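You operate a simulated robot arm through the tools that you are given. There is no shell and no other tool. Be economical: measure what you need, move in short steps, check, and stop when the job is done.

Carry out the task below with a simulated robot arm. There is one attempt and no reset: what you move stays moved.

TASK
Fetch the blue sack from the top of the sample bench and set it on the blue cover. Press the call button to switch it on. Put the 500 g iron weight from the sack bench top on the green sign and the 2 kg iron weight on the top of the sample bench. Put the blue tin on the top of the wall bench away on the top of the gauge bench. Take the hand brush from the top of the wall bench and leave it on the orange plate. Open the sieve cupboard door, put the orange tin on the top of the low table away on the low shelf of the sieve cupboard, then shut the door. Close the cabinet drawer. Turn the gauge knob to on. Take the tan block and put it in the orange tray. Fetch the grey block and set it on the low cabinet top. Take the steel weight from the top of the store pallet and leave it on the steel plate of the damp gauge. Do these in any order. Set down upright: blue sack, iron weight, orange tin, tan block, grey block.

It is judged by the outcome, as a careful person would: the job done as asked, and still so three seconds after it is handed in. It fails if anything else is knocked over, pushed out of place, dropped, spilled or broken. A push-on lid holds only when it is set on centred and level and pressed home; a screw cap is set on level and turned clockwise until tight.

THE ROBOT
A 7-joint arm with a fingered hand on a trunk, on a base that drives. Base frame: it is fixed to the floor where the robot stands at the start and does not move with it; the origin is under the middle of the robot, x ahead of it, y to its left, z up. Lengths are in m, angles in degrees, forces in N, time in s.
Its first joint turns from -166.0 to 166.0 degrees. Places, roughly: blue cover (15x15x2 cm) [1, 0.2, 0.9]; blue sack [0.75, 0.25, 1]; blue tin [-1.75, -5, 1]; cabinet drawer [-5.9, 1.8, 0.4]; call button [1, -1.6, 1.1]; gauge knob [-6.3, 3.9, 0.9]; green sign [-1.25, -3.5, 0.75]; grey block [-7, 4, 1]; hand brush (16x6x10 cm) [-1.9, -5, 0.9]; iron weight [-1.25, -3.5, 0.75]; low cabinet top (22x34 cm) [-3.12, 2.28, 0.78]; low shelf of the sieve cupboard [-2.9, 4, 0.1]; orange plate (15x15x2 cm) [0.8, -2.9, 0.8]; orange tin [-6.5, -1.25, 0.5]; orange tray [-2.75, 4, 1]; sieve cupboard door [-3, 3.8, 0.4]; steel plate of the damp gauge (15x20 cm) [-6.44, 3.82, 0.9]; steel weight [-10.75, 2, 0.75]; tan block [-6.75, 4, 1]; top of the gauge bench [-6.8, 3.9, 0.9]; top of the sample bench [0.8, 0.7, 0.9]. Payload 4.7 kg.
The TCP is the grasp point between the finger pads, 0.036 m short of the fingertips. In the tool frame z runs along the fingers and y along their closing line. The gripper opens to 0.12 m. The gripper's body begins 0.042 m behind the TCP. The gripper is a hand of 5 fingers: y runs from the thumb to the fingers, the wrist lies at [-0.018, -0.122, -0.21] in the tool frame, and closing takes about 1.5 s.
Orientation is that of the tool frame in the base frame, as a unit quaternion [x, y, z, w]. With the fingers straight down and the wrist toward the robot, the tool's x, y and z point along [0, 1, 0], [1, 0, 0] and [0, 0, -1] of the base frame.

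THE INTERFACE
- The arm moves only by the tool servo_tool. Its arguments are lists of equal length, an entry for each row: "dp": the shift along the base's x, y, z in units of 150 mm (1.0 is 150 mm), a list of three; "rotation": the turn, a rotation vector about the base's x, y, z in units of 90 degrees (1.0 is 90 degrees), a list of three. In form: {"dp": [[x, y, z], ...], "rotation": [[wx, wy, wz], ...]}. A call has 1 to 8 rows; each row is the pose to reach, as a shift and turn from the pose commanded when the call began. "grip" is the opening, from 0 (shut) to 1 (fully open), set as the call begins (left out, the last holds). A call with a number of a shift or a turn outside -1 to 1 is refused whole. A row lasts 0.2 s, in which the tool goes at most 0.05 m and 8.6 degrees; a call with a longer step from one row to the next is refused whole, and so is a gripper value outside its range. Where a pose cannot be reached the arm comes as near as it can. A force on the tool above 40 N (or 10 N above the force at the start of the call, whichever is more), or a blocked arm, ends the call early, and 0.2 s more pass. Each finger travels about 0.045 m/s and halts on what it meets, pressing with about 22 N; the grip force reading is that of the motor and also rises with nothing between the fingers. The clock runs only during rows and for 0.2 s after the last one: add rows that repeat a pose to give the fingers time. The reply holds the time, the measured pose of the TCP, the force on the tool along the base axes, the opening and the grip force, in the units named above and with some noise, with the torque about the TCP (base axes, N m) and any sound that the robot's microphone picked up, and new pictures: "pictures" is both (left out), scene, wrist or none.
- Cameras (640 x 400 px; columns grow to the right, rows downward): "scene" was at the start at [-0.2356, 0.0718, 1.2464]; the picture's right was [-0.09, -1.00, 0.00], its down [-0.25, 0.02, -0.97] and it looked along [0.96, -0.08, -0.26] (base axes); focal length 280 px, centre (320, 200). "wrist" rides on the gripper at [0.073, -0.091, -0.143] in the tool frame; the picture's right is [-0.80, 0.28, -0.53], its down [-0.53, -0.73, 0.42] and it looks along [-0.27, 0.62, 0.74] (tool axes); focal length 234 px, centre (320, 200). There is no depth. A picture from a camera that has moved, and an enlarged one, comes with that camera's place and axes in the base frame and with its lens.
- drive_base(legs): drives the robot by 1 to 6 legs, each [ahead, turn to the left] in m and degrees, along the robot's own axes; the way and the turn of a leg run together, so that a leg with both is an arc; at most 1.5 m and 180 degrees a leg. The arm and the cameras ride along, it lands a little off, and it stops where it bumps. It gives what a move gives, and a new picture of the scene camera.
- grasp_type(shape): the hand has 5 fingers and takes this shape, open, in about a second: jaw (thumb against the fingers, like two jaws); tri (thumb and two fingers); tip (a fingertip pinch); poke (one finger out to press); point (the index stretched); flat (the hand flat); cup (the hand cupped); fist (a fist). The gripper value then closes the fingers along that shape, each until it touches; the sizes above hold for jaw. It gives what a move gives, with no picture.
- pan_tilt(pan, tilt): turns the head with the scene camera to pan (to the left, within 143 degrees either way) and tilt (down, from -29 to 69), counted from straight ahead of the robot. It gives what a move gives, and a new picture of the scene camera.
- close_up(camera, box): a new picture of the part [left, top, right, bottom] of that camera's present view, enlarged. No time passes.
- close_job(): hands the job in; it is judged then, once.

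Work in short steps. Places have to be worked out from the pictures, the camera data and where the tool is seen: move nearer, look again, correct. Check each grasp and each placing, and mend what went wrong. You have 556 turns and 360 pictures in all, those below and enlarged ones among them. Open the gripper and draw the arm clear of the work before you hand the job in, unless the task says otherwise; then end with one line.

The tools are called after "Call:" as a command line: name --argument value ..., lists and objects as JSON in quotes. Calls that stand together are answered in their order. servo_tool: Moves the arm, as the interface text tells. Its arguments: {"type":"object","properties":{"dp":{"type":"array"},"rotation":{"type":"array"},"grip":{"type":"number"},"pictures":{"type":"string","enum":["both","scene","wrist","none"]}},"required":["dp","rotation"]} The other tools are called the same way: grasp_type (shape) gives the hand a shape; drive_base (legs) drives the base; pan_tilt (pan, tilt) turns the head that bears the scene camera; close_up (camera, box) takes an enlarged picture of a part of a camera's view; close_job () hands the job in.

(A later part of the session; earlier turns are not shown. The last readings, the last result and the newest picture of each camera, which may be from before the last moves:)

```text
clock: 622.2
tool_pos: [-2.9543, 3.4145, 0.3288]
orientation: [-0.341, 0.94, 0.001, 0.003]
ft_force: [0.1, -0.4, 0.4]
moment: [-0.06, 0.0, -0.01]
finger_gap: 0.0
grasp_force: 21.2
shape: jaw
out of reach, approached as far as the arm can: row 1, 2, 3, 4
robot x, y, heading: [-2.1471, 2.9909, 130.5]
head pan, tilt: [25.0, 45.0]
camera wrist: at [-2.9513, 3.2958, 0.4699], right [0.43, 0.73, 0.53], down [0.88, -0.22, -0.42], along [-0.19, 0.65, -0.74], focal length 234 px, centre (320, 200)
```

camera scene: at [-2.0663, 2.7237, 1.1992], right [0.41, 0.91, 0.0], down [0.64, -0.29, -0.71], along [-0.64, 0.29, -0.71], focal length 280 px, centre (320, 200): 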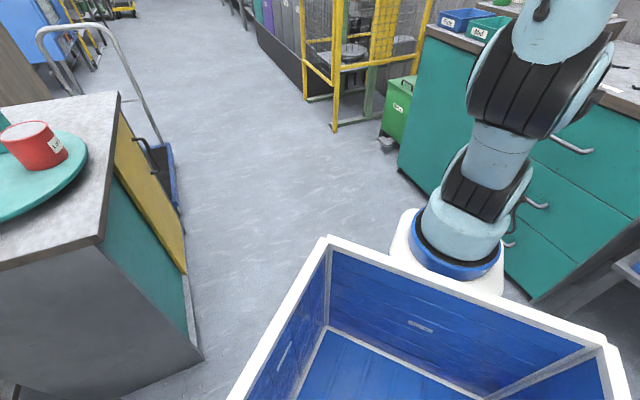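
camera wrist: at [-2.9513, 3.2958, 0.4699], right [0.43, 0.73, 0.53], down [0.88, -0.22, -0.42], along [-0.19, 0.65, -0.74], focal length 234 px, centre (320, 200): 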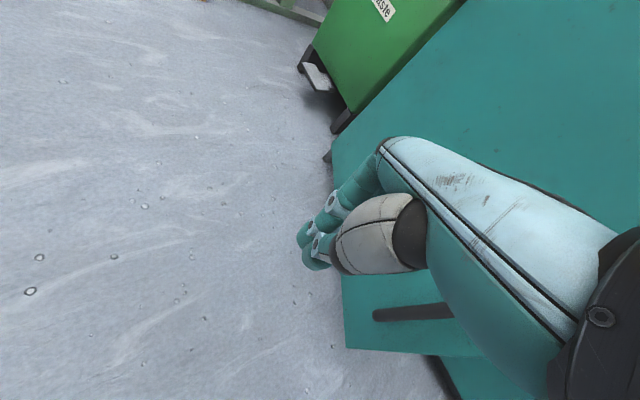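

The grip slipped off, but the door stays about 30° open. I'll go around its free edge and push it open from the inside.

Call:
servo_tool --dp '[[0.3, -0.03, 0], [0.6, -0.06, 0], [0.9, -0.06, 0], [0.99, -0.06, 0]]' --rotation '[[0, 0, 0.09], [0, 0, 0.18], [0, 0, 0.27], [0, 0, 0.3]]' --pictures "none"

Call:
servo_tool --dp '[[0.3, 0, 0], [0.6, 0, 0], [0.9, 0.05, 0], [0.99, 0.2, 0]]' --rotation '[[0, 0, 0.09], [0, 0, 0.18], [0, 0, 0.25], [0, 0, 0.25]]' --pictures "none"

Call:
servo_tool --dp '[[0.05, 0.3, 0], [0.05, 0.6, 0], [0.05, 0.9, 0], [0.05, 0.99, 0]]' --rotation '[[0, 0, 0], [0, 0, 0], [0, 0, 0], [0, 0, 0]]' --pictures "wrist"

```text
clock: 623.2
tool_pos: [-2.8044, 3.404, 0.3266]
orientation: [-0.549, 0.836, -0.001, 0.001]
ft_force: [-0.3, 0.3, -0.1]
moment: [0.01, -0.03, 0.02]
finger_gap: 0.0004
grasp_force: 21.5
shape: jaw
robot x, y, heading: [-2.1466, 2.9947, 130.9]
head pan, tilt: [25.0, 45.0]
```

```text
clock: 624.2
tool_pos: [-2.6581, 3.4347, 0.3297]
orientation: [-0.702, 0.712, 0.0, 0.0]
ft_force: [0.1, -0.4, 0.2]
moment: [0.02, -0.01, 0.0]
finger_gap: 0.0
grasp_force: 22.3
shape: jaw
robot x, y, heading: [-2.1481, 2.9927, 130.7]
head pan, tilt: [25.0, 45.0]
```

```text
clock: 625.2
tool_pos: [-2.6479, 3.5831, 0.3282]
orientation: [-0.701, 0.713, 0.0, 0.0]
ft_force: [-0.1, -0.5, 0.1]
moment: [0.02, -0.01, 0.02]
finger_gap: 0.0
grasp_force: 21.7
shape: jaw
robot x, y, heading: [-2.1493, 2.9915, 130.7]
head pan, tilt: [25.0, 45.0]
camera wrist: at [-2.5584, 3.5075, 0.4712], right [-0.27, 0.81, 0.52], down [0.74, 0.52, -0.42], along [-0.61, 0.28, -0.74], focal length 234 px, centre (320, 200)
```

wrist: 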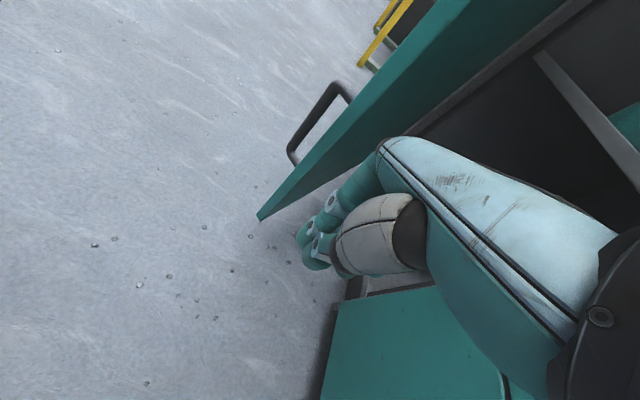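

The hand is just inside the door's free edge. I'll push it open along the arc.

Call:
servo_tool --dp '[[-0.2, 0.2, 0], [-0.45, 0.32, 0], [-0.65, 0.25, 0], [-0.82, 0.12, 0], [-0.99, -0.03, 0]]' --rotation '[[0, 0, 0], [0, 0, 0], [0, 0, 0], [0, 0, 0], [0, 0, 0]]' --pictures "none"

Call:
servo_tool --dp '[[-0.17, -0.12, 0], [-0.34, -0.28, 0], [-0.52, -0.45, 0], [-0.7, -0.65, 0], [-0.83, -0.8, 0]]' --rotation '[[0, 0, 0], [0, 0, 0], [0, 0, 0], [0, 0, 0], [0, 0, 0]]' --pictures "wrist"

```text
clock: 626.4
tool_pos: [-2.7977, 3.5773, 0.3299]
orientation: [-0.701, 0.713, -0.001, 0.001]
ft_force: [0.2, 1.0, 0.0]
moment: [-0.03, -0.01, -0.01]
finger_gap: 0.0001
grasp_force: 22.1
shape: jaw
robot x, y, heading: [-2.149, 2.9932, 130.9]
head pan, tilt: [25.0, 45.0]
```

```text
clock: 627.6
tool_pos: [-2.9214, 3.4603, 0.3287]
orientation: [-0.7, 0.714, -0.001, 0.0]
ft_force: [0.4, -0.5, 0.4]
moment: [0.02, 0.02, 0.01]
finger_gap: 0.0
grasp_force: 21.8
shape: jaw
robot x, y, heading: [-2.1455, 2.9904, 130.9]
head pan, tilt: [25.0, 45.0]
camera wrist: at [-2.8321, 3.3849, 0.4701], right [-0.27, 0.81, 0.53], down [0.74, 0.52, -0.42], along [-0.61, 0.28, -0.74], focal length 234 px, centre (320, 200)
```

wrist: 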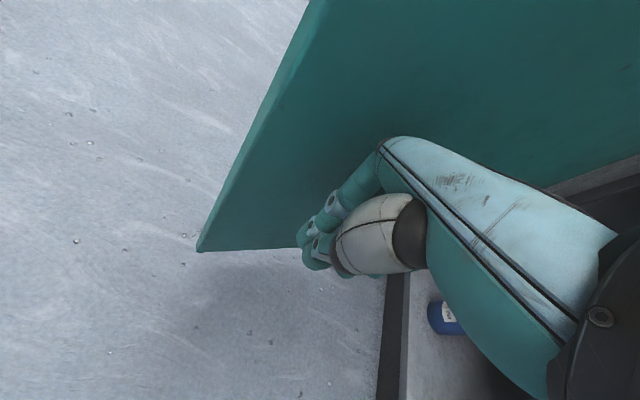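

Working: the door is ~60° open and I can see the low shelf. I'll push on toward 90°.

Call:
servo_tool --dp '[[-0.18, -0.12, 0], [-0.36, -0.23, 0], [-0.54, -0.32, 0], [-0.72, -0.39, 0], [-0.9, -0.44, 0]]' --rotation '[[0, 0, 0], [0, 0, 0], [0, 0, 0], [0, 0, 0], [0, 0, 0]]' --pictures "none"

Call:
servo_tool --dp '[[-0.2, 0, 0], [-0.4, 0, 0], [-0.6, 0.02, 0], [-0.75, 0.05, 0]]' --rotation '[[0, 0, 0], [0, 0, 0], [0, 0, 0], [0, 0, 0]]' --pictures "wrist"

```text
clock: 628.8
tool_pos: [-3.0579, 3.3936, 0.3276]
orientation: [-0.7, 0.714, -0.001, 0.0]
ft_force: [0.2, 0.4, -0.5]
moment: [-0.01, -0.01, 0.01]
finger_gap: 0.0
grasp_force: 21.7
shape: jaw
robot x, y, heading: [-2.1483, 2.9919, 130.8]
head pan, tilt: [25.0, 45.0]
```

```text
clock: 629.8
tool_pos: [-3.1697, 3.4013, 0.3273]
orientation: [-0.701, 0.714, 0.0, 0.001]
ft_force: [-0.6, -0.1, -0.1]
moment: [0.0, -0.01, 0.01]
finger_gap: 0.0
grasp_force: 21.8
shape: jaw
robot x, y, heading: [-2.1502, 2.9942, 130.7]
head pan, tilt: [25.0, 45.0]
camera wrist: at [-3.0799, 3.3263, 0.4703], right [-0.27, 0.81, 0.53], down [0.74, 0.52, -0.42], along [-0.62, 0.28, -0.74], focal length 234 px, centre (320, 200)
```

wrist: 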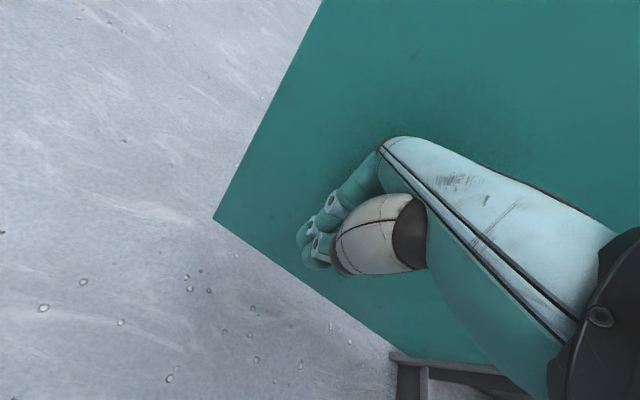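

The door is open past 90°. I'll withdraw the hand east and up along the path I came down.

Call:
servo_tool --dp '[[0.25, 0, 0], [0.5, 0, 0], [0.75, 0, 0], [0.99, 0, 0]]' --rotation '[[0, 0, 0], [0, 0, 0], [0, 0, 0], [0, 0, 0]]' --pictures "none"

Call:
servo_tool --dp '[[0.3, 0.05, 0], [0.6, 0.1, 0.05], [0.9, 0.2, 0.1], [0.99, 0.3, 0.25]]' --rotation '[[0, 0, 0], [0, 0, 0], [0, 0, 0], [0, 0, 0]]' --pictures "none"

Call:
servo_tool --dp '[[0.3, 0.1, 0.1], [0.55, 0.2, 0.3], [0.8, 0.3, 0.5], [0.99, 0.35, 0.75], [0.99, 0.35, 0.99]]' --rotation '[[0, 0, 0], [0, 0, 0], [0, 0, 0], [0, 0, 0], [0, 0, 0]]' --pictures "none"

Call:
servo_tool --dp '[[0.2, 0, 0.25], [0.4, 0, 0.5], [0.6, 0, 0.75], [0.7, 0, 0.98]]' --rotation '[[0, 0, 0], [0, 0, 0], [0, 0, 0], [0, 0, 0]]' --pictures "none"

```text
clock: 630.8
tool_pos: [-3.0221, 3.4007, 0.3268]
orientation: [-0.701, 0.713, 0.0, 0.001]
ft_force: [0.1, -0.1, 0.0]
moment: [-0.01, 0.0, 0.0]
finger_gap: 0.0001
grasp_force: 22.2
shape: jaw
robot x, y, heading: [-2.1474, 2.9916, 130.7]
head pan, tilt: [25.0, 45.0]
```

```text
clock: 631.8
tool_pos: [-2.871, 3.4435, 0.366]
orientation: [-0.702, 0.712, -0.001, 0.0]
ft_force: [0.7, -0.4, 0.0]
moment: [0.0, 0.02, 0.01]
finger_gap: 0.0
grasp_force: 21.7
shape: jaw
robot x, y, heading: [-2.1494, 2.9907, 130.8]
head pan, tilt: [25.0, 45.0]
```

```text
refused: row 2 steps farther than a row can; nothing moved
```

```text
clock: 632.8
tool_pos: [-2.7666, 3.4446, 0.5106]
orientation: [-0.701, 0.713, -0.002, 0.001]
ft_force: [0.1, -0.2, -1.1]
moment: [-0.01, 0.03, 0.02]
finger_gap: 0.0
grasp_force: 21.9
shape: jaw
robot x, y, heading: [-2.148, 2.9914, 130.8]
head pan, tilt: [25.0, 45.0]
```

Call:
servo_tool --dp '[[0.2, 0.08, 0.2], [0.4, 0.16, 0.4], [0.6, 0.25, 0.6], [0.8, 0.35, 0.8], [0.95, 0.45, 0.98]]' --rotation '[[0, 0, 0], [0, 0, 0], [0, 0, 0], [0, 0, 0], [0, 0, 0]]' --pictures "none"

Call:
servo_tool --dp '[[0, 0, 0.3], [0, 0, 0.6], [0, 0, 0.9], [0, 0, 0.98]]' --rotation '[[0, 0, 0], [0, 0, 0], [0, 0, 0], [0, 0, 0]]' --pictures "none"

Call:
servo_tool --dp '[[0, 0, 0.2], [0, 0, 0.4], [0, 0, 0.6], [0, 0, 0.8], [0, 0, 0.98], [0, 0, 0.98], [0, 0, 0.98]]' --rotation '[[0, 0, -0.09], [0, 0, -0.18], [0, 0, -0.27], [0, 0, -0.36], [0, 0, -0.45], [0, 0, -0.53], [0, 0, -0.53]]' --grip 1 --pictures "none"

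Call:
servo_tool --dp '[[0, 0, 0.3], [0, 0, 0.6], [0, 0, 0.9]]' --rotation '[[0, 0, 0], [0, 0, 0], [0, 0, 0]]' --pictures "none"

```text
clock: 634.0
tool_pos: [-2.625, 3.511, 0.6601]
orientation: [-0.702, 0.713, -0.001, 0.0]
ft_force: [0.1, -0.4, -1.7]
moment: [-0.02, -0.03, 0.04]
finger_gap: 0.0
grasp_force: 21.5
shape: jaw
robot x, y, heading: [-2.1483, 2.9929, 131.0]
head pan, tilt: [25.0, 45.0]
```

```text
clock: 635.0
tool_pos: [-2.6255, 3.5118, 0.8055]
orientation: [-0.701, 0.713, 0.0, 0.001]
ft_force: [0.4, 0.5, 0.1]
moment: [0.02, 0.0, 0.0]
finger_gap: 0.0002
grasp_force: 21.9
shape: jaw
robot x, y, heading: [-2.1463, 2.993, 130.8]
head pan, tilt: [25.0, 45.0]
```

```text
clock: 636.6
tool_pos: [-2.6235, 3.5133, 0.9376]
orientation: [-0.412, 0.911, 0.001, -0.002]
ft_force: [0.8, -0.1, -0.5]
moment: [0.0, 0.02, 0.04]
finger_gap: 0.1195
grasp_force: 0.0
shape: jaw
out of reach, approached as far as the arm can: row 5, 6, 7
robot x, y, heading: [-2.1485, 2.9955, 130.8]
head pan, tilt: [25.0, 45.0]
```

```text
clock: 637.4
tool_pos: [-2.6141, 3.5253, 0.9874]
orientation: [-0.415, 0.91, -0.001, -0.005]
ft_force: [-1.8, 1.0, 0.1]
moment: [-0.1, -0.07, 0.04]
finger_gap: 0.1199
grasp_force: 0.0
shape: jaw
out of reach, approached as far as the arm can: row 1, 2, 3
robot x, y, heading: [-2.1498, 2.9925, 130.8]
head pan, tilt: [25.0, 45.0]
```

Call:
servo_tool --dp '[[0.1, 0.1, 0], [0.25, 0.15, 0.1], [0.4, 0.25, 0.3], [0.5, 0.3, 0.6], [0.5, 0.3, 0.9]]' --rotation '[[0, 0, 0.05], [0, 0, 0], [0, 0, -0.05], [0, 0, -0.05], [0, 0, -0.05]]' --pictures "none"

```text
clock: 638.6
tool_pos: [-2.5438, 3.5708, 1.1223]
orientation: [-0.376, 0.927, -0.001, -0.001]
ft_force: [-0.2, 0.3, 0.4]
moment: [-0.02, 0.02, 0.05]
finger_gap: 0.1199
grasp_force: 0.0
shape: jaw
robot x, y, heading: [-2.1486, 2.9932, 130.8]
head pan, tilt: [25.0, 45.0]
```

The door is open. Next fetch the orange tin from the low table. I'll leave by the east end of the aisle.

Call:
pan_tilt --pan 0 --tilt 20

Call:
drive_base --legs '[[0, -133], [0.6, 0]]'

```text
clock: 639.5
tool_pos: [-2.5435, 3.571, 1.1221]
orientation: [-0.376, 0.927, -0.002, -0.002]
ft_force: [-0.6, -0.3, 0.8]
moment: [0.03, 0.02, -0.01]
finger_gap: 0.12
grasp_force: 0.1
shape: jaw
robot x, y, heading: [-2.1496, 2.992, 130.8]
head pan, tilt: [0.0, 20.0]
camera scene: at [-2.0531, 2.7608, 1.2378], right [0.76, 0.65, 0.0], down [0.22, -0.26, -0.94], along [-0.61, 0.71, -0.34], focal length 280 px, centre (320, 200)
```

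scene: 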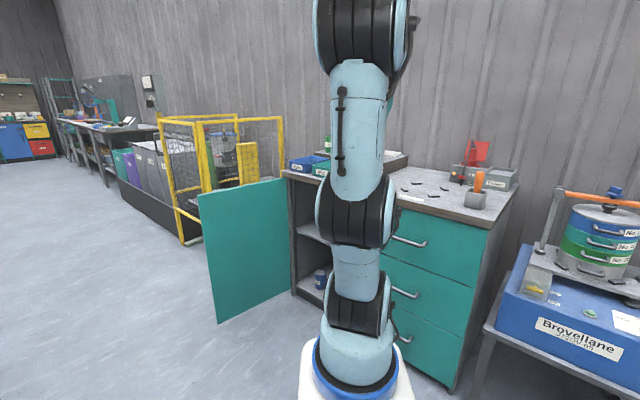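

```text
clock: 648.4
tool_pos: [-0.8473, 2.8786, 1.1234]
orientation: [0.695, 0.719, 0.001, -0.001]
ft_force: [0.1, 0.4, 0.3]
moment: [0.01, -0.02, 0.02]
finger_gap: 0.1198
grasp_force: 0.0
shape: jaw
robot x, y, heading: [-1.5395, 2.9775, -1.5]
head pan, tilt: [0.0, 20.0]
camera scene: at [-1.7743, 3.0626, 1.2379], right [-0.03, -1.0, 0.0], down [-0.34, 0.01, -0.94], along [0.94, -0.03, -0.34], focal length 280 px, centre (320, 200)
```

scene: 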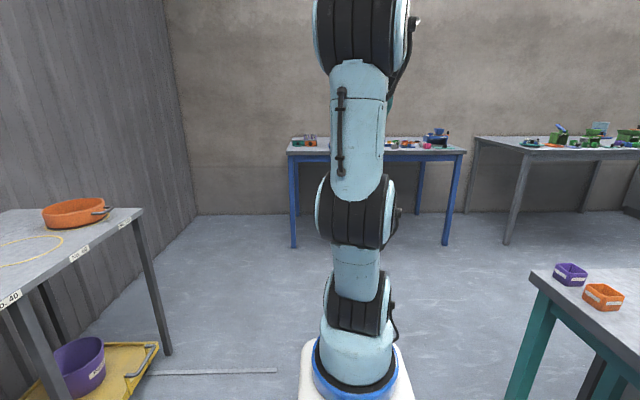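

The door stays open, and the shelf holds one blue tin. I'll drive round: east end, south, then west past the powder to the low table.

Call:
drive_base --legs '[[0.95, 0], [0, -88.5], [1.3, 0], [1.3, 0], [0, -36]]'

Call:
drive_base --legs '[[1.2, 0], [1.2, 0], [1.1, 0], [0, -54]]'

```text
clock: 670.9
tool_pos: [-1.0829, -0.1509, 1.1227]
orientation: [0.962, -0.274, 0.002, 0.001]
ft_force: [-0.1, 0.2, -0.2]
moment: [0.01, 0.03, 0.02]
finger_gap: 0.1201
grasp_force: 0.1
shape: jaw
robot x, y, heading: [-0.6175, 0.3737, -125.4]
head pan, tilt: [0.0, 20.0]
camera scene: at [-0.4127, 0.5193, 1.2379], right [-0.82, 0.58, 0.0], down [0.2, 0.28, -0.94], along [-0.54, -0.77, -0.34], focal length 280 px, centre (320, 200)
```

scene: 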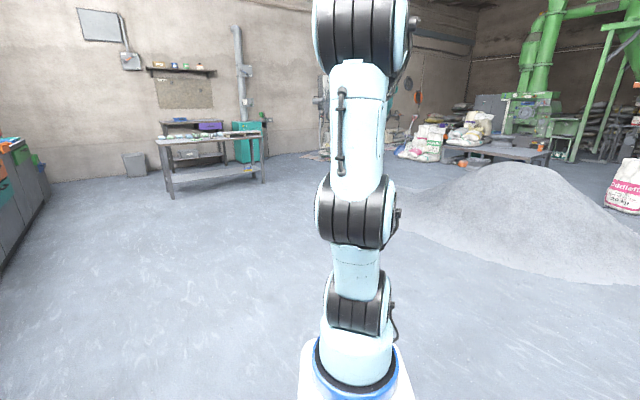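

```text
clock: 690.4
tool_pos: [-3.3313, -2.4629, 1.1228]
orientation: [0.743, -0.67, 0.002, 0.001]
ft_force: [-0.4, 0.0, -0.3]
moment: [-0.03, 0.04, -0.02]
finger_gap: 0.12
grasp_force: 0.0
shape: jaw
robot x, y, heading: [-2.6295, -2.5133, -177.5]
head pan, tilt: [0.0, 20.0]
camera scene: at [-2.3911, -2.5834, 1.2379], right [-0.04, 1.0, 0.0], down [0.34, 0.01, -0.94], along [-0.94, -0.04, -0.34], focal length 280 px, centre (320, 200)
```

scene: 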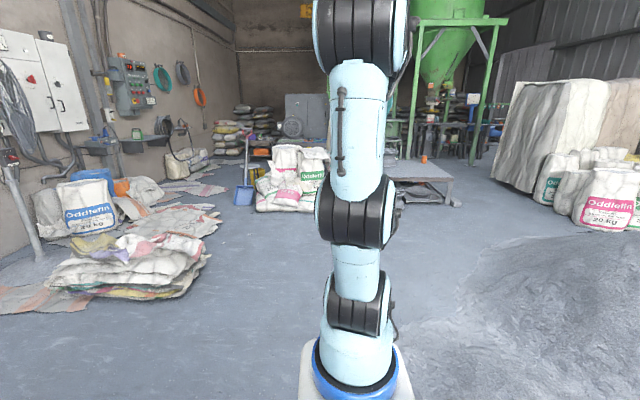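

Call:
drive_base --legs '[[0.9, 0], [0.85, 0], [0, -42], [0.85, 0], [0, 22]]'

Call:
servo_tool --dp '[[0, 0, 0]]' --rotation '[[0, 0, 0]]' --pictures "wrist"

```text
clock: 705.4
tool_pos: [-5.5355, -1.5752, 1.1235]
orientation: [-0.466, 0.885, -0.001, -0.002]
ft_force: [-0.2, -0.4, -0.6]
moment: [0.02, 0.01, -0.03]
finger_gap: 0.12
grasp_force: 0.2
shape: jaw
robot x, y, heading: [-5.0337, -2.0677, 142.4]
head pan, tilt: [0.0, 20.0]
stopped in leg 4: the robot was blocked; the commanded pose is now the measured one
camera scene: at [-4.8958, -2.2743, 1.2379], right [0.61, 0.79, 0.0], down [0.27, -0.21, -0.94], along [-0.74, 0.58, -0.34], focal length 280 px, centre (320, 200)
```

scene: 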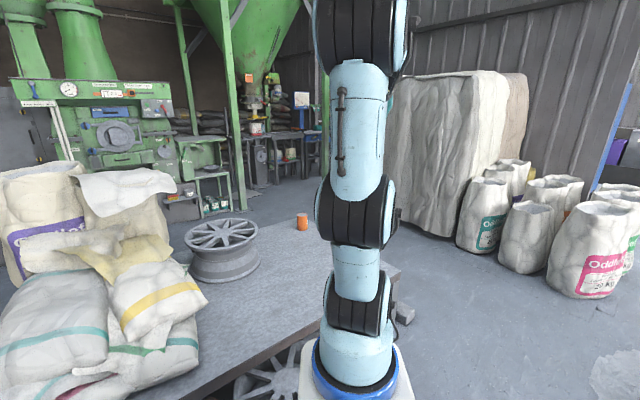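

```text
clock: 705.8
tool_pos: [-5.536, -1.5755, 1.1221]
orientation: [-0.466, 0.885, -0.001, -0.001]
ft_force: [0.4, -0.5, -0.4]
moment: [0.03, -0.02, 0.02]
finger_gap: 0.12
grasp_force: 0.0
shape: jaw
robot x, y, heading: [-5.0362, -2.0646, 142.1]
head pan, tilt: [0.0, 20.0]
camera wrist: at [-5.5007, -1.6878, 1.2648], right [0.22, 0.82, 0.52], down [0.9, 0.02, -0.43], along [-0.36, 0.57, -0.74], focal length 234 px, centre (320, 200)
```

wrist: 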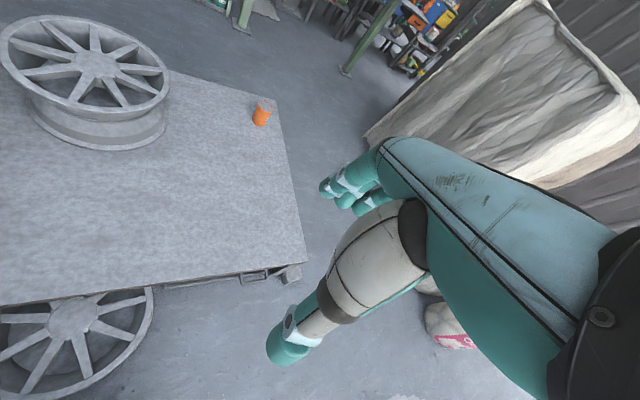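

The robot touched the low table's frame. The tin sits near the table's north edge at about (-6.34, -1.28, z≈0.45), so I'll back off and go around to the north side.

Call:
drive_base --legs '[[-0.1, 0], [0, -47], [0.72, 0], [0, 20], [0.6, 0]]'

```text
clock: 716.7
tool_pos: [-5.501, -0.201, 1.1225]
orientation: [-0.247, 0.969, 0.0, -0.001]
ft_force: [0.2, 0.0, 0.7]
moment: [0.0, 0.0, 0.0]
finger_gap: 0.1201
grasp_force: 0.2
shape: jaw
robot x, y, heading: [-5.2736, -0.8646, 115.3]
head pan, tilt: [0.0, 20.0]
camera scene: at [-5.2456, -1.1125, 1.2379], right [0.91, 0.43, 0.0], down [0.15, -0.31, -0.94], along [-0.4, 0.85, -0.34], focal length 280 px, centre (320, 200)
```

scene: 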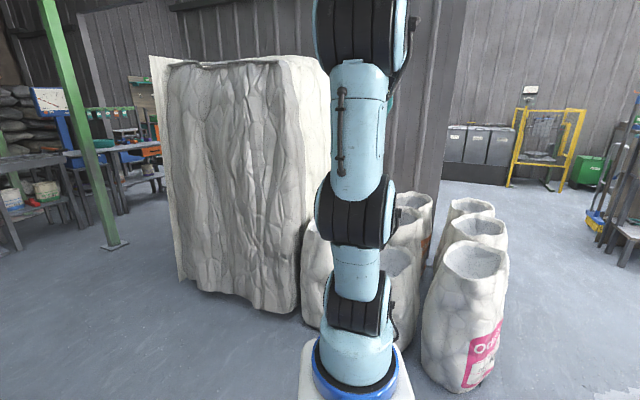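

Call:
drive_base --legs '[[0, 45], [0.42, 0], [0, 25]]'

Call:
servo_tool --dp '[[0, 0, 0]]' --rotation '[[0, 0, 0]]' --pictures "wrist"

```text
clock: 718.9
tool_pos: [-5.8602, -0.4752, 1.1243]
orientation: [-0.549, 0.836, 0.001, 0.0]
ft_force: [-0.2, -0.4, -0.6]
moment: [-0.02, -0.02, 0.02]
finger_gap: 0.12
grasp_force: 0.1
shape: jaw
robot x, y, heading: [-5.2768, -0.8595, 152.9]
head pan, tilt: [0.0, 20.0]
stopped in leg 1: the robot was blocked; the commanded pose is now the measured one
camera scene: at [-5.1001, -1.0393, 1.2379], right [0.45, 0.89, 0.0], down [0.3, -0.16, -0.94], along [-0.84, 0.43, -0.34], focal length 280 px, centre (320, 200)
```

scene: 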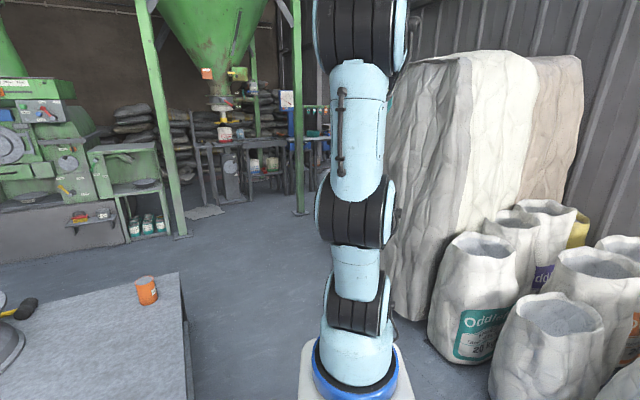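

```text
clock: 719.3
tool_pos: [-5.8607, -0.4746, 1.1241]
orientation: [-0.55, 0.835, 0.001, 0.0]
ft_force: [-0.5, 0.0, 0.3]
moment: [-0.01, -0.03, -0.03]
finger_gap: 0.1201
grasp_force: 0.0
shape: jaw
robot x, y, heading: [-5.2766, -0.8594, 153.0]
head pan, tilt: [0.0, 20.0]
camera wrist: at [-5.8053, -0.5792, 1.2659], right [0.06, 0.85, 0.52], down [0.88, 0.2, -0.43], along [-0.47, 0.49, -0.74], focal length 234 px, centre (320, 200)
```

wrist: 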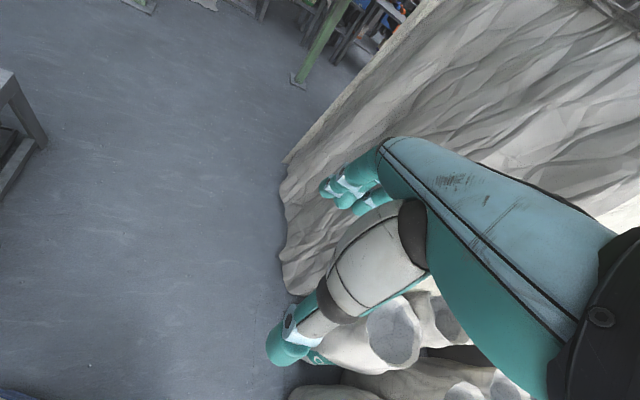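

Rear probably touched the powder pile. I'll move forward along this heading instead.

Call:
drive_base --legs '[[0.3, 0], [0, 27]]'

Call:
servo_tool --dp '[[0, 0, 0]]' --rotation '[[0, 0, 0]]' --pictures "wrist"

```text
clock: 721.2
tool_pos: [-6.07, -0.3952, 1.123]
orientation: [-0.563, 0.826, 0.0, -0.003]
ft_force: [-1.0, -0.3, -0.9]
moment: [0.01, -0.07, -0.02]
finger_gap: 0.12
grasp_force: 0.0
shape: jaw
robot x, y, heading: [-5.4711, -0.7535, 161.9]
head pan, tilt: [0.0, 20.0]
stopped in leg 1: the robot was blocked; the commanded pose is now the measured one
camera scene: at [-5.2675, -0.9056, 1.2379], right [0.31, 0.95, 0.0], down [0.33, -0.11, -0.94], along [-0.89, 0.29, -0.34], focal length 280 px, centre (320, 200)
```

scene: 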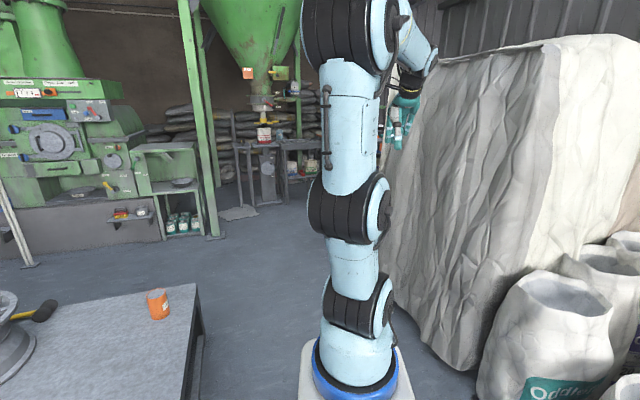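

```text
clock: 721.6
tool_pos: [-6.0695, -0.3968, 1.1232]
orientation: [-0.565, 0.825, -0.001, -0.004]
ft_force: [-0.2, 0.6, -0.3]
moment: [0.0, -0.01, 0.01]
finger_gap: 0.1199
grasp_force: 0.1
shape: jaw
robot x, y, heading: [-5.4688, -0.7542, 162.2]
head pan, tilt: [0.0, 20.0]
camera wrist: at [-6.0102, -0.4972, 1.2652], right [0.03, 0.85, 0.52], down [0.87, 0.23, -0.43], along [-0.48, 0.47, -0.74], focal length 234 px, centre (320, 200)
```

wrist: 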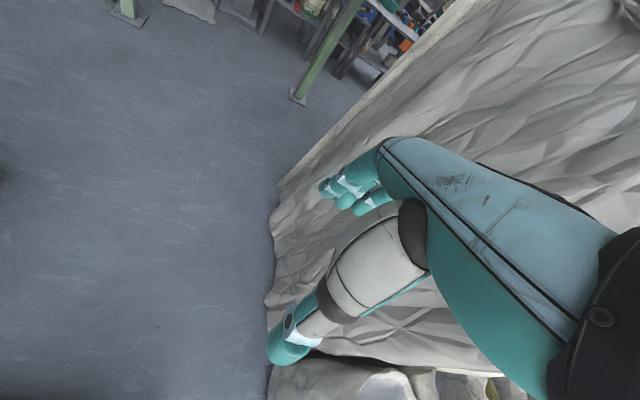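

The hand is close against the bale. I'll swing the hand south, away from it.

Call:
servo_tool --dp '[[0, -0.3, 0], [0, -0.6, 0], [0, -0.9, 0], [0, -0.99, 0]]' --rotation '[[0, 0, 0.09], [0, 0, 0.18], [0, 0, 0.27], [0, 0, 0.3]]' --pictures "none"

Call:
servo_tool --dp '[[0, -0.3, 0], [0, -0.6, 0], [0, -0.9, 0], [0, -0.99, 0]]' --rotation '[[0, 0, 0.09], [0, 0, 0.18], [0, 0, 0.27], [0, 0, 0.3]]' --pictures "wrist"

```text
clock: 722.6
tool_pos: [-6.0694, -0.5457, 1.1232]
orientation: [0.742, -0.67, 0.001, 0.002]
ft_force: [-0.3, -0.1, 0.1]
moment: [0.02, 0.01, 0.02]
finger_gap: 0.12
grasp_force: 0.0
shape: jaw
robot x, y, heading: [-5.4717, -0.7591, 162.3]
head pan, tilt: [0.0, 20.0]
```

```text
clock: 723.6
tool_pos: [-6.0688, -0.6917, 1.1239]
orientation: [0.878, -0.479, 0.002, 0.003]
ft_force: [-0.3, -0.9, -0.8]
moment: [0.0, -0.01, 0.02]
finger_gap: 0.1198
grasp_force: 0.1
shape: jaw
robot x, y, heading: [-5.4698, -0.758, 162.1]
head pan, tilt: [0.0, 20.0]
camera wrist: at [-5.9527, -0.7039, 1.2675], right [-0.67, 0.53, 0.52], down [0.33, 0.84, -0.43], along [-0.66, -0.12, -0.74], focal length 234 px, centre (320, 200)
```

wrist: 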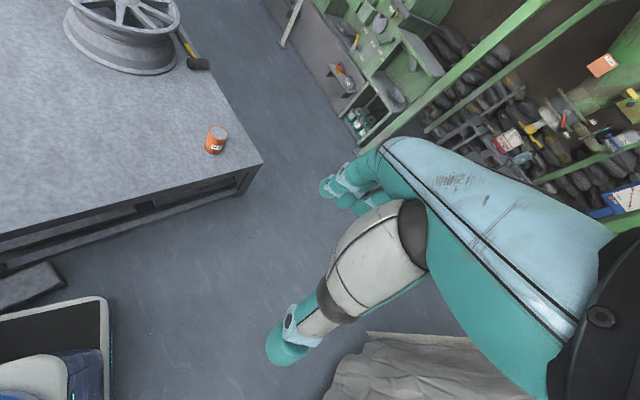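

I see the tin at about (-6.37, -1.265). I'll move the hand over it, lowering as I go.

Call:
servo_tool --dp '[[-0.12, -0.25, -0.1], [-0.24, -0.5, -0.2], [-0.36, -0.75, -0.3], [-0.48, -0.99, -0.4]]' --rotation '[[0, 0, 0], [0, 0, 0], [0, 0, 0], [0, 0, 0]]' --pictures "none"

Call:
servo_tool --dp '[[-0.12, -0.25, -0.1], [-0.24, -0.5, -0.2], [-0.36, -0.75, -0.3], [-0.48, -0.99, -0.4]]' --rotation '[[0, 0, 0], [0, 0, 0], [0, 0, 0], [0, 0, 0]]' --pictures "none"

Call:
servo_tool --dp '[[-0.12, -0.25, -0.1], [-0.24, -0.5, -0.25], [-0.36, -0.75, -0.4], [-0.48, -0.99, -0.55]]' --rotation '[[0, 0, 0], [0, 0, 0], [0, 0, 0], [0, 0, 0]]' --grip 0.8 --pictures "wrist"

```text
clock: 724.6
tool_pos: [-6.1417, -0.8431, 1.0629]
orientation: [0.878, -0.479, 0.001, 0.002]
ft_force: [-0.4, -0.7, 1.3]
moment: [0.0, 0.06, -0.05]
finger_gap: 0.1201
grasp_force: 0.0
shape: jaw
robot x, y, heading: [-5.4727, -0.7531, 162.0]
head pan, tilt: [0.0, 20.0]
```

```text
clock: 725.6
tool_pos: [-6.1636, -0.9113, 0.9587]
orientation: [0.875, -0.484, 0.011, 0.007]
ft_force: [-2.6, -0.1, -3.6]
moment: [-0.03, -0.24, 0.06]
finger_gap: 0.1199
grasp_force: 0.2
shape: jaw
out of reach, approached as far as the arm can: row 1, 2, 3, 4
robot x, y, heading: [-5.4693, -0.7574, 162.2]
head pan, tilt: [0.0, 20.0]
```

```text
clock: 726.6
tool_pos: [-6.2031, -1.0162, 0.8797]
orientation: [0.881, -0.472, -0.01, 0.043]
ft_force: [-0.3, 0.9, -1.1]
moment: [-0.01, -0.06, -0.03]
finger_gap: 0.0958
grasp_force: 0.0
shape: jaw
out of reach, approached as far as the arm can: row 1, 2, 3, 4
robot x, y, heading: [-5.4722, -0.7595, 162.0]
head pan, tilt: [0.0, 20.0]
camera wrist: at [-6.0783, -1.0175, 1.0141], right [-0.65, 0.55, 0.53], down [0.29, 0.82, -0.5], along [-0.71, -0.17, -0.69], focal length 234 px, centre (320, 200)
```

wrist: 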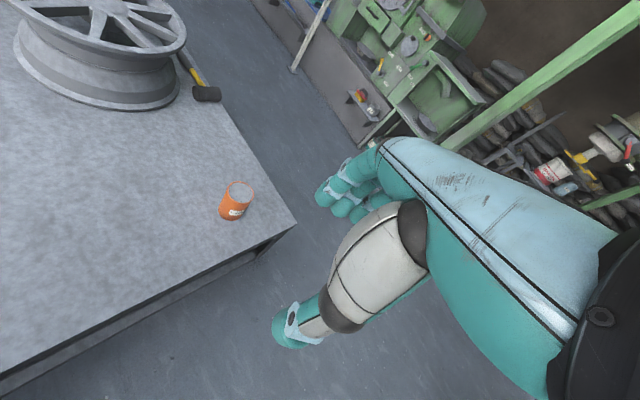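

The arm is near a limit at this angle. I'll bring the hand back up and turn the base to face the tin.

Call:
servo_tool --dp '[[0.1, 0.25, 0.15], [0.2, 0.5, 0.3], [0.3, 0.75, 0.45], [0.4, 0.95, 0.6]]' --rotation '[[0, 0, 0], [0, 0, 0], [0, 0, 0], [0, 0, 0]]' --pictures "none"

Call:
servo_tool --dp '[[0.1, 0.25, 0.2], [0.2, 0.5, 0.4], [0.3, 0.75, 0.6], [0.4, 0.95, 0.8]]' --rotation '[[0, 0, 0], [0, 0, 0], [0, 0, 0], [0, 0, 0]]' --pictures "none"

```text
clock: 727.6
tool_pos: [-6.1452, -0.8715, 0.968]
orientation: [0.881, -0.472, -0.01, 0.041]
ft_force: [-0.4, -0.3, -0.9]
moment: [-0.01, 0.0, -0.03]
finger_gap: 0.0958
grasp_force: 0.0
shape: jaw
robot x, y, heading: [-5.469, -0.7538, 162.2]
head pan, tilt: [0.0, 20.0]
```

```text
refused: row 1 steps farther than a row can; nothing moved
```

Call:
servo_tool --dp '[[0.1, 0.2, 0.15], [0.2, 0.4, 0.35], [0.3, 0.6, 0.55], [0.4, 0.8, 0.75], [0.45, 0.95, 0.95]]' --rotation '[[0.02, -0.02, 0], [0.04, -0.036, 0], [0.04, -0.036, 0], [0.04, -0.036, 0], [0.04, -0.036, 0]]' --pictures "none"

Call:
drive_base --legs '[[0, 30]]'

```text
clock: 728.8
tool_pos: [-6.0793, -0.7264, 1.1112]
orientation: [0.881, -0.473, 0.001, 0.0]
ft_force: [0.2, -0.3, 0.6]
moment: [0.0, -0.01, -0.02]
finger_gap: 0.0962
grasp_force: 0.1
shape: jaw
robot x, y, heading: [-5.469, -0.7576, 162.1]
head pan, tilt: [0.0, 20.0]
```

```text
clock: 730.3
tool_pos: [-6.0662, -0.9162, 1.1136]
orientation: [0.945, -0.327, 0.001, 0.001]
ft_force: [-0.3, 1.0, -1.5]
moment: [-0.05, 0.0, 0.01]
finger_gap: 0.096
grasp_force: 0.1
shape: jaw
robot x, y, heading: [-5.4781, -0.7399, 176.0]
head pan, tilt: [0.0, 20.0]
stopped in leg 1: the robot was blocked; the commanded pose is now the measured one
camera scene: at [-5.2447, -0.8345, 1.2379], right [0.07, 1.0, 0.0], down [0.34, -0.02, -0.94], along [-0.94, 0.07, -0.34], focal length 280 px, centre (320, 200)
```

scene: 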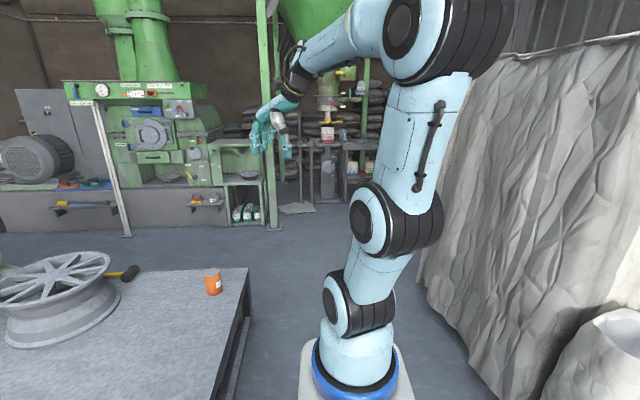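

Call:
drive_base --legs '[[0.25, 0], [0, 30]]'

```text
clock: 731.8
tool_pos: [-6.1618, -0.9373, 1.113]
orientation: [0.953, -0.303, 0.001, 0.001]
ft_force: [-0.5, -1.0, 0.0]
moment: [0.03, 0.03, -0.01]
finger_gap: 0.096
grasp_force: 0.1
shape: jaw
robot x, y, heading: [-5.5814, -0.7223, -174.2]
head pan, tilt: [0.0, 20.0]
stopped in leg 1: the robot was blocked; the commanded pose is now the measured one
camera scene: at [-5.3368, -0.7817, 1.2379], right [-0.1, 0.99, 0.0], down [0.34, 0.03, -0.94], along [-0.93, -0.1, -0.34], focal length 280 px, centre (320, 200)
```

scene: 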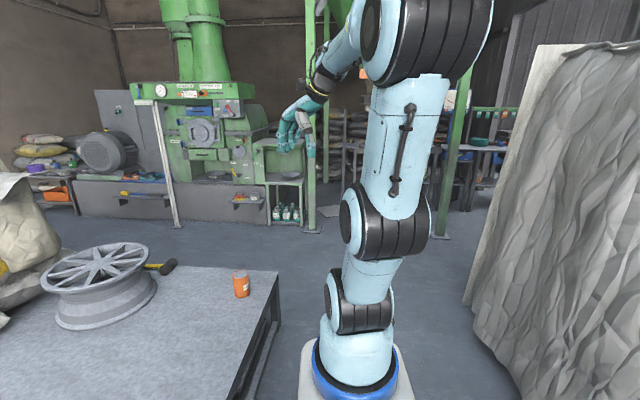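

I'm close enough now (0.74 m from the arm axis). I'll try reaching the tin from here.

Call:
servo_tool --dp '[[-0.15, -0.25, -0.05], [-0.3, -0.5, -0.1], [-0.45, -0.75, -0.15], [-0.6, -0.97, -0.2]]' --rotation '[[0, 0, 0], [0, 0, 0], [0, 0, 0], [0, 0, 0]]' --pictures "none"

Call:
servo_tool --dp '[[-0.15, -0.25, -0.15], [-0.3, -0.5, -0.3], [-0.45, -0.75, -0.45], [-0.6, -0.97, -0.6]]' --rotation '[[0, 0, 0], [0, 0, 0], [0, 0, 0], [0, 0, 0]]' --pictures "none"

Call:
servo_tool --dp '[[-0.05, -0.15, -0.25], [-0.1, -0.25, -0.5], [-0.15, -0.25, -0.8], [-0.15, -0.25, -0.99]]' --rotation '[[0, 0, 0], [0, 0, 0], [0, 0, 0], [0, 0, 0]]' --pictures "wrist"

```text
clock: 732.8
tool_pos: [-6.2515, -1.0832, 1.0847]
orientation: [0.953, -0.303, 0.0, 0.002]
ft_force: [0.4, -0.1, 0.8]
moment: [0.0, 0.02, 0.01]
finger_gap: 0.0962
grasp_force: 0.1
shape: jaw
robot x, y, heading: [-5.5838, -0.724, -174.3]
head pan, tilt: [0.0, 20.0]
```

```text
clock: 733.8
tool_pos: [-6.3397, -1.2295, 0.9955]
orientation: [0.953, -0.303, 0.001, 0.002]
ft_force: [0.6, 0.8, 1.6]
moment: [0.0, 0.05, -0.01]
finger_gap: 0.096
grasp_force: 0.0
shape: jaw
robot x, y, heading: [-5.5821, -0.7229, -174.1]
head pan, tilt: [0.0, 20.0]
```

```text
clock: 734.8
tool_pos: [-6.3638, -1.2662, 0.8457]
orientation: [0.953, -0.303, 0.001, 0.002]
ft_force: [-0.2, 0.4, 1.2]
moment: [-0.04, 0.03, -0.02]
finger_gap: 0.0962
grasp_force: 0.0
shape: jaw
robot x, y, heading: [-5.5855, -0.7265, -174.3]
head pan, tilt: [0.0, 20.0]
camera wrist: at [-6.2512, -1.2331, 0.9869], right [-0.82, 0.24, 0.52], down [-0.01, 0.9, -0.43], along [-0.58, -0.36, -0.74], focal length 234 px, centre (320, 200)
```

wrist: 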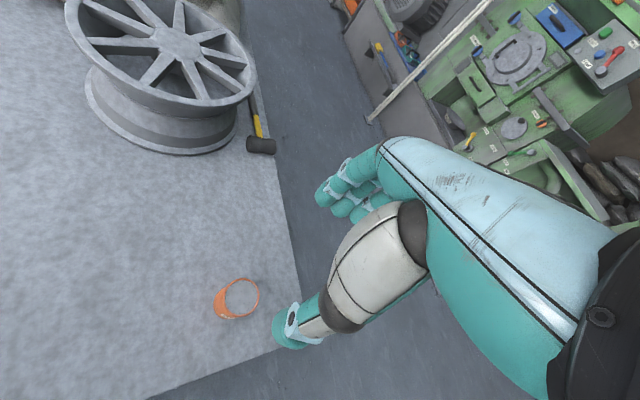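

Tin top centre is at (-6.392, -1.264, ~0.485). I'll centre over it and descend.

Call:
servo_tool --dp '[[-0.15, 0.01, -0.25], [-0.19, 0.01, -0.5], [-0.19, 0.01, -0.8], [-0.19, 0.01, -0.99]]' --rotation '[[0, 0, 0], [0, 0, 0], [0, 0, 0], [0, 0, 0]]' --pictures "none"

Call:
servo_tool --dp '[[0, 0, -0.3], [0, 0, -0.6], [0, 0, -0.8]]' --rotation '[[0, 0, 0], [0, 0, 0], [0, 0, 0]]' --pictures "wrist"

```text
clock: 735.8
tool_pos: [-6.392, -1.2634, 0.6951]
orientation: [0.953, -0.303, 0.0, 0.001]
ft_force: [0.1, -0.5, 0.9]
moment: [0.01, -0.01, -0.02]
finger_gap: 0.0958
grasp_force: 0.0
shape: jaw
robot x, y, heading: [-5.5832, -0.7233, -174.3]
head pan, tilt: [0.0, 20.0]
```

```text
clock: 736.6
tool_pos: [-6.3911, -1.2658, 0.576]
orientation: [0.953, -0.303, 0.0, 0.002]
ft_force: [-0.8, -0.2, 1.0]
moment: [0.05, -0.01, 0.0]
finger_gap: 0.0959
grasp_force: 0.1
shape: jaw
robot x, y, heading: [-5.5823, -0.7267, -174.2]
head pan, tilt: [0.0, 20.0]
camera wrist: at [-6.2802, -1.2336, 0.7181], right [-0.82, 0.24, 0.52], down [-0.01, 0.9, -0.43], along [-0.58, -0.36, -0.74], focal length 234 px, centre (320, 200)
```

wrist: 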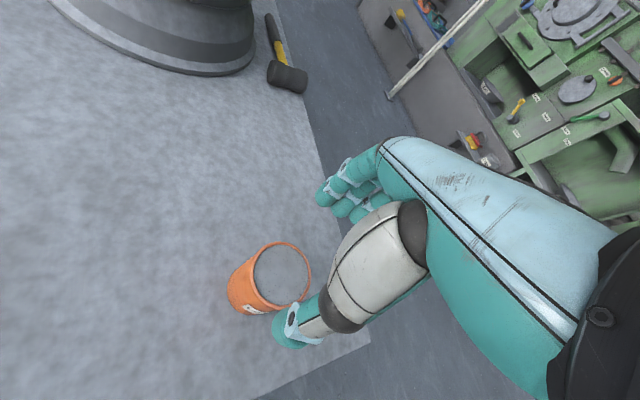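

Well centred. It's an open tin with contents, so I'll move gently. I'll descend to TCP ≈0.478 and close.

Call:
servo_tool --dp '[[0, 0.02, -0.2], [0, 0.02, -0.4], [0, 0.02, -0.6], [0, 0.02, -0.66]]' --rotation '[[0, 0, 0], [0, 0, 0], [0, 0, 0], [0, 0, 0]]' --pictures "none"

Call:
servo_tool --dp '[[0, 0, 0], [0, 0, 0], [0, 0, 0], [0, 0, 0], [0, 0, 0], [0, 0, 0]]' --rotation '[[0, 0, 0], [0, 0, 0], [0, 0, 0], [0, 0, 0], [0, 0, 0], [0, 0, 0]]' --grip 0 --pictures "wrist"

```text
clock: 737.6
tool_pos: [-6.3929, -1.2615, 0.4771]
orientation: [0.953, -0.303, 0.001, 0.002]
ft_force: [0.4, 0.0, 0.2]
moment: [-0.01, 0.0, 0.03]
finger_gap: 0.0958
grasp_force: 0.0
shape: jaw
robot x, y, heading: [-5.5827, -0.7252, -174.3]
head pan, tilt: [0.0, 20.0]
```

```text
clock: 739.0
tool_pos: [-6.3929, -1.2612, 0.4769]
orientation: [0.953, -0.303, 0.0, 0.002]
ft_force: [0.5, 0.8, -0.5]
moment: [0.03, -0.01, 0.02]
finger_gap: 0.0633
grasp_force: 22.5
shape: jaw
robot x, y, heading: [-5.5821, -0.7274, -174.0]
head pan, tilt: [0.0, 20.0]
camera wrist: at [-6.2802, -1.2296, 0.6185], right [-0.82, 0.24, 0.52], down [-0.01, 0.9, -0.43], along [-0.58, -0.35, -0.74], focal length 234 px, centre (320, 200)
```

wrist: 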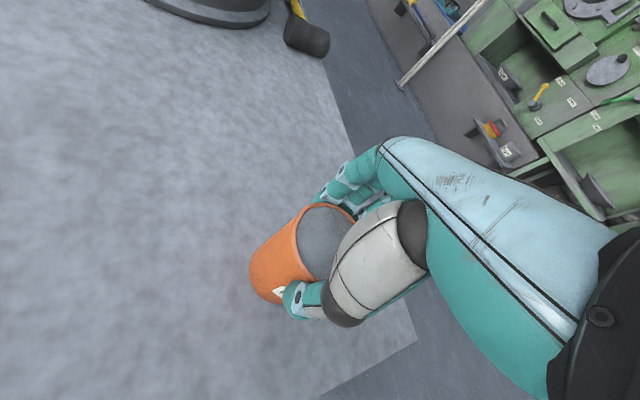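

Call:
servo_tool --dp '[[0, 0, 0.15], [0, 0, 0.4], [0, 0, 0.7], [0, 0, 0.99]]' --rotation '[[0, 0, 0], [0, 0, 0], [0, 0, 0], [0, 0, 0]]' --pictures "none"

Call:
servo_tool --dp '[[0.05, 0, 0.3], [0.1, 0, 0.6], [0.15, 0, 0.9], [0.19, 0, 0.99]]' --rotation '[[0, 0, 0], [0, 0, 0], [0, 0, 0], [0, 0, 0]]' --pictures "none"

Call:
servo_tool --dp '[[0.05, 0.1, 0.25], [0.1, 0.2, 0.5], [0.15, 0.3, 0.75], [0.2, 0.4, 0.99]]' --rotation '[[0, 0, 0], [0, 0, 0], [0, 0, 0], [0, 0, 0]]' --pictures "none"

Call:
servo_tool --dp '[[0.15, 0.22, 0.1], [0.3, 0.45, 0.25], [0.45, 0.68, 0.4], [0.6, 0.9, 0.55], [0.7, 0.99, 0.7]]' --rotation '[[0, 0, 0], [0, 0, 0], [0, 0, 0], [0, 0, 0], [0, 0, 0]]' --pictures "wrist"

```text
clock: 740.0
tool_pos: [-6.3916, -1.2603, 0.6226]
orientation: [0.953, -0.302, 0.002, -0.001]
ft_force: [0.8, -0.4, -6.8]
moment: [-0.04, -0.01, -0.02]
finger_gap: 0.063
grasp_force: 21.9
shape: jaw
robot x, y, heading: [-5.5829, -0.7246, -174.0]
head pan, tilt: [0.0, 20.0]
```

```text
clock: 741.0
tool_pos: [-6.3621, -1.2604, 0.7738]
orientation: [0.953, -0.304, 0.001, 0.001]
ft_force: [0.3, 0.4, -3.9]
moment: [0.03, -0.05, -0.02]
finger_gap: 0.063
grasp_force: 22.0
shape: jaw
robot x, y, heading: [-5.5792, -0.7241, -174.3]
head pan, tilt: [0.0, 20.0]
```

```text
clock: 742.0
tool_pos: [-6.3316, -1.197, 0.9205]
orientation: [0.953, -0.303, 0.002, 0.001]
ft_force: [0.5, 0.6, -5.4]
moment: [0.0, -0.07, 0.04]
finger_gap: 0.0634
grasp_force: 22.3
shape: jaw
robot x, y, heading: [-5.5845, -0.7249, -174.2]
head pan, tilt: [0.0, 20.0]
```

```text
clock: 743.2
tool_pos: [-6.2293, -1.0514, 1.0236]
orientation: [0.953, -0.303, 0.002, 0.001]
ft_force: [-0.1, -0.3, -6.0]
moment: [-0.02, -0.06, -0.01]
finger_gap: 0.063
grasp_force: 22.1
shape: jaw
robot x, y, heading: [-5.5809, -0.7237, -174.0]
head pan, tilt: [0.0, 20.0]
camera wrist: at [-6.1174, -1.0192, 1.1666], right [-0.82, 0.24, 0.52], down [-0.01, 0.9, -0.43], along [-0.57, -0.35, -0.74], focal length 234 px, centre (320, 200)
```

wrist: 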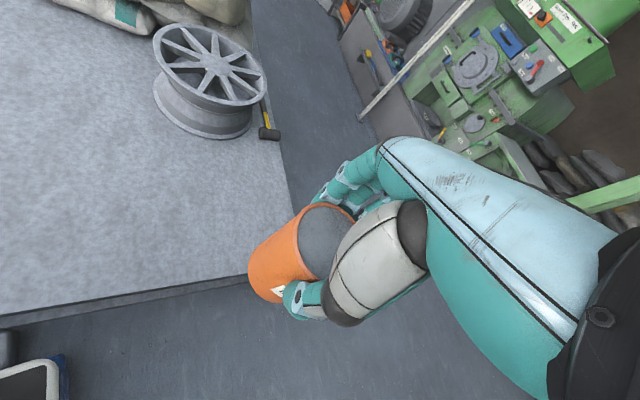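

The tin is held level. I'll back out the way I came, in small reversing moves.

Call:
drive_base --legs '[[0, -22], [-0.22, 0], [0, -14], [-0.1, 0], [0, -35], [-0.6, 0]]'

```text
clock: 744.6
tool_pos: [-6.2621, -0.8571, 1.0244]
orientation: [0.9, -0.435, 0.002, 0.001]
ft_force: [0.5, -0.5, -4.2]
moment: [0.0, -0.01, 0.01]
finger_gap: 0.0626
grasp_force: 22.7
shape: jaw
robot x, y, heading: [-5.5473, -0.7212, 176.2]
head pan, tilt: [0.0, 20.0]
stopped in leg 1: the robot was blocked; the commanded pose is now the measured one
camera scene: at [-5.3173, -0.8158, 1.2379], right [0.06, 1.0, 0.0], down [0.34, -0.02, -0.94], along [-0.94, 0.06, -0.34], focal length 280 px, centre (320, 200)
```

scene: 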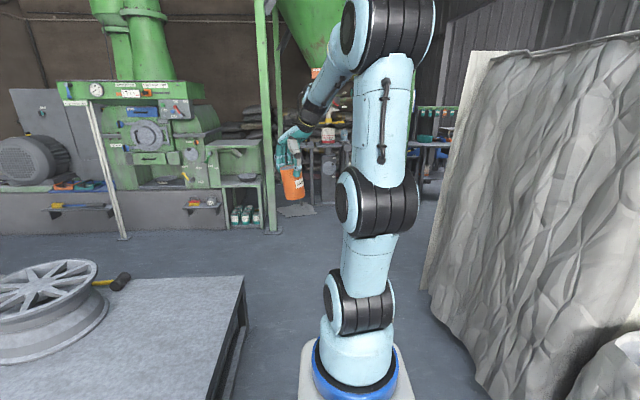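

Call:
pan_tilt --pan -140 --tilt 45

Call:
pan_tilt --pan 120 --tilt 50

```text
clock: 746.8
tool_pos: [-6.2642, -0.8578, 1.025]
orientation: [0.901, -0.434, 0.001, 0.001]
ft_force: [0.4, -0.4, -4.1]
moment: [-0.06, -0.04, 0.01]
finger_gap: 0.0624
grasp_force: 22.0
shape: jaw
robot x, y, heading: [-5.549, -0.7162, 176.2]
head pan, tilt: [-140.0, 45.0]
camera scene: at [-5.1588, -0.7736, 1.1992], right [0.59, -0.81, 0.0], down [-0.57, -0.42, -0.71], along [0.57, 0.42, -0.71], focal length 280 px, centre (320, 200)
```

scene: 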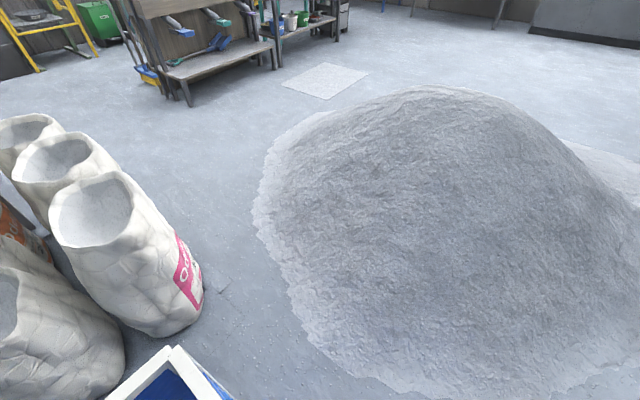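

```text
clock: 750.5
tool_pos: [-6.2638, -0.8584, 1.0247]
orientation: [0.901, -0.435, 0.002, 0.002]
ft_force: [0.2, -1.0, -3.8]
moment: [-0.03, -0.03, 0.02]
finger_gap: 0.0622
grasp_force: 21.8
shape: jaw
robot x, y, heading: [-5.5489, -0.7203, 176.0]
head pan, tilt: [120.0, 50.0]
camera scene: at [-5.1903, -0.8908, 1.1923], right [-0.9, -0.44, 0.0], down [-0.34, 0.69, -0.64], along [0.28, -0.58, -0.77], focal length 280 px, centre (320, 200)
```

scene: 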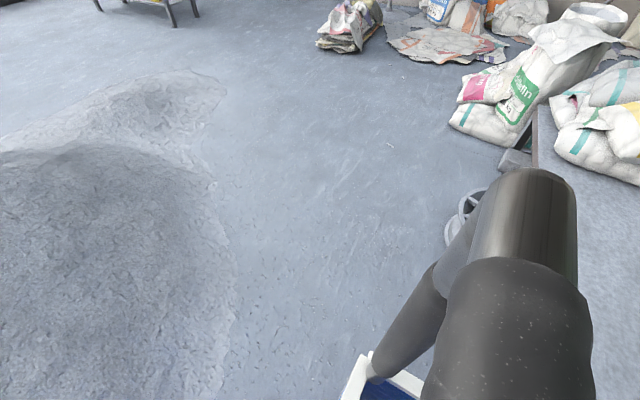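

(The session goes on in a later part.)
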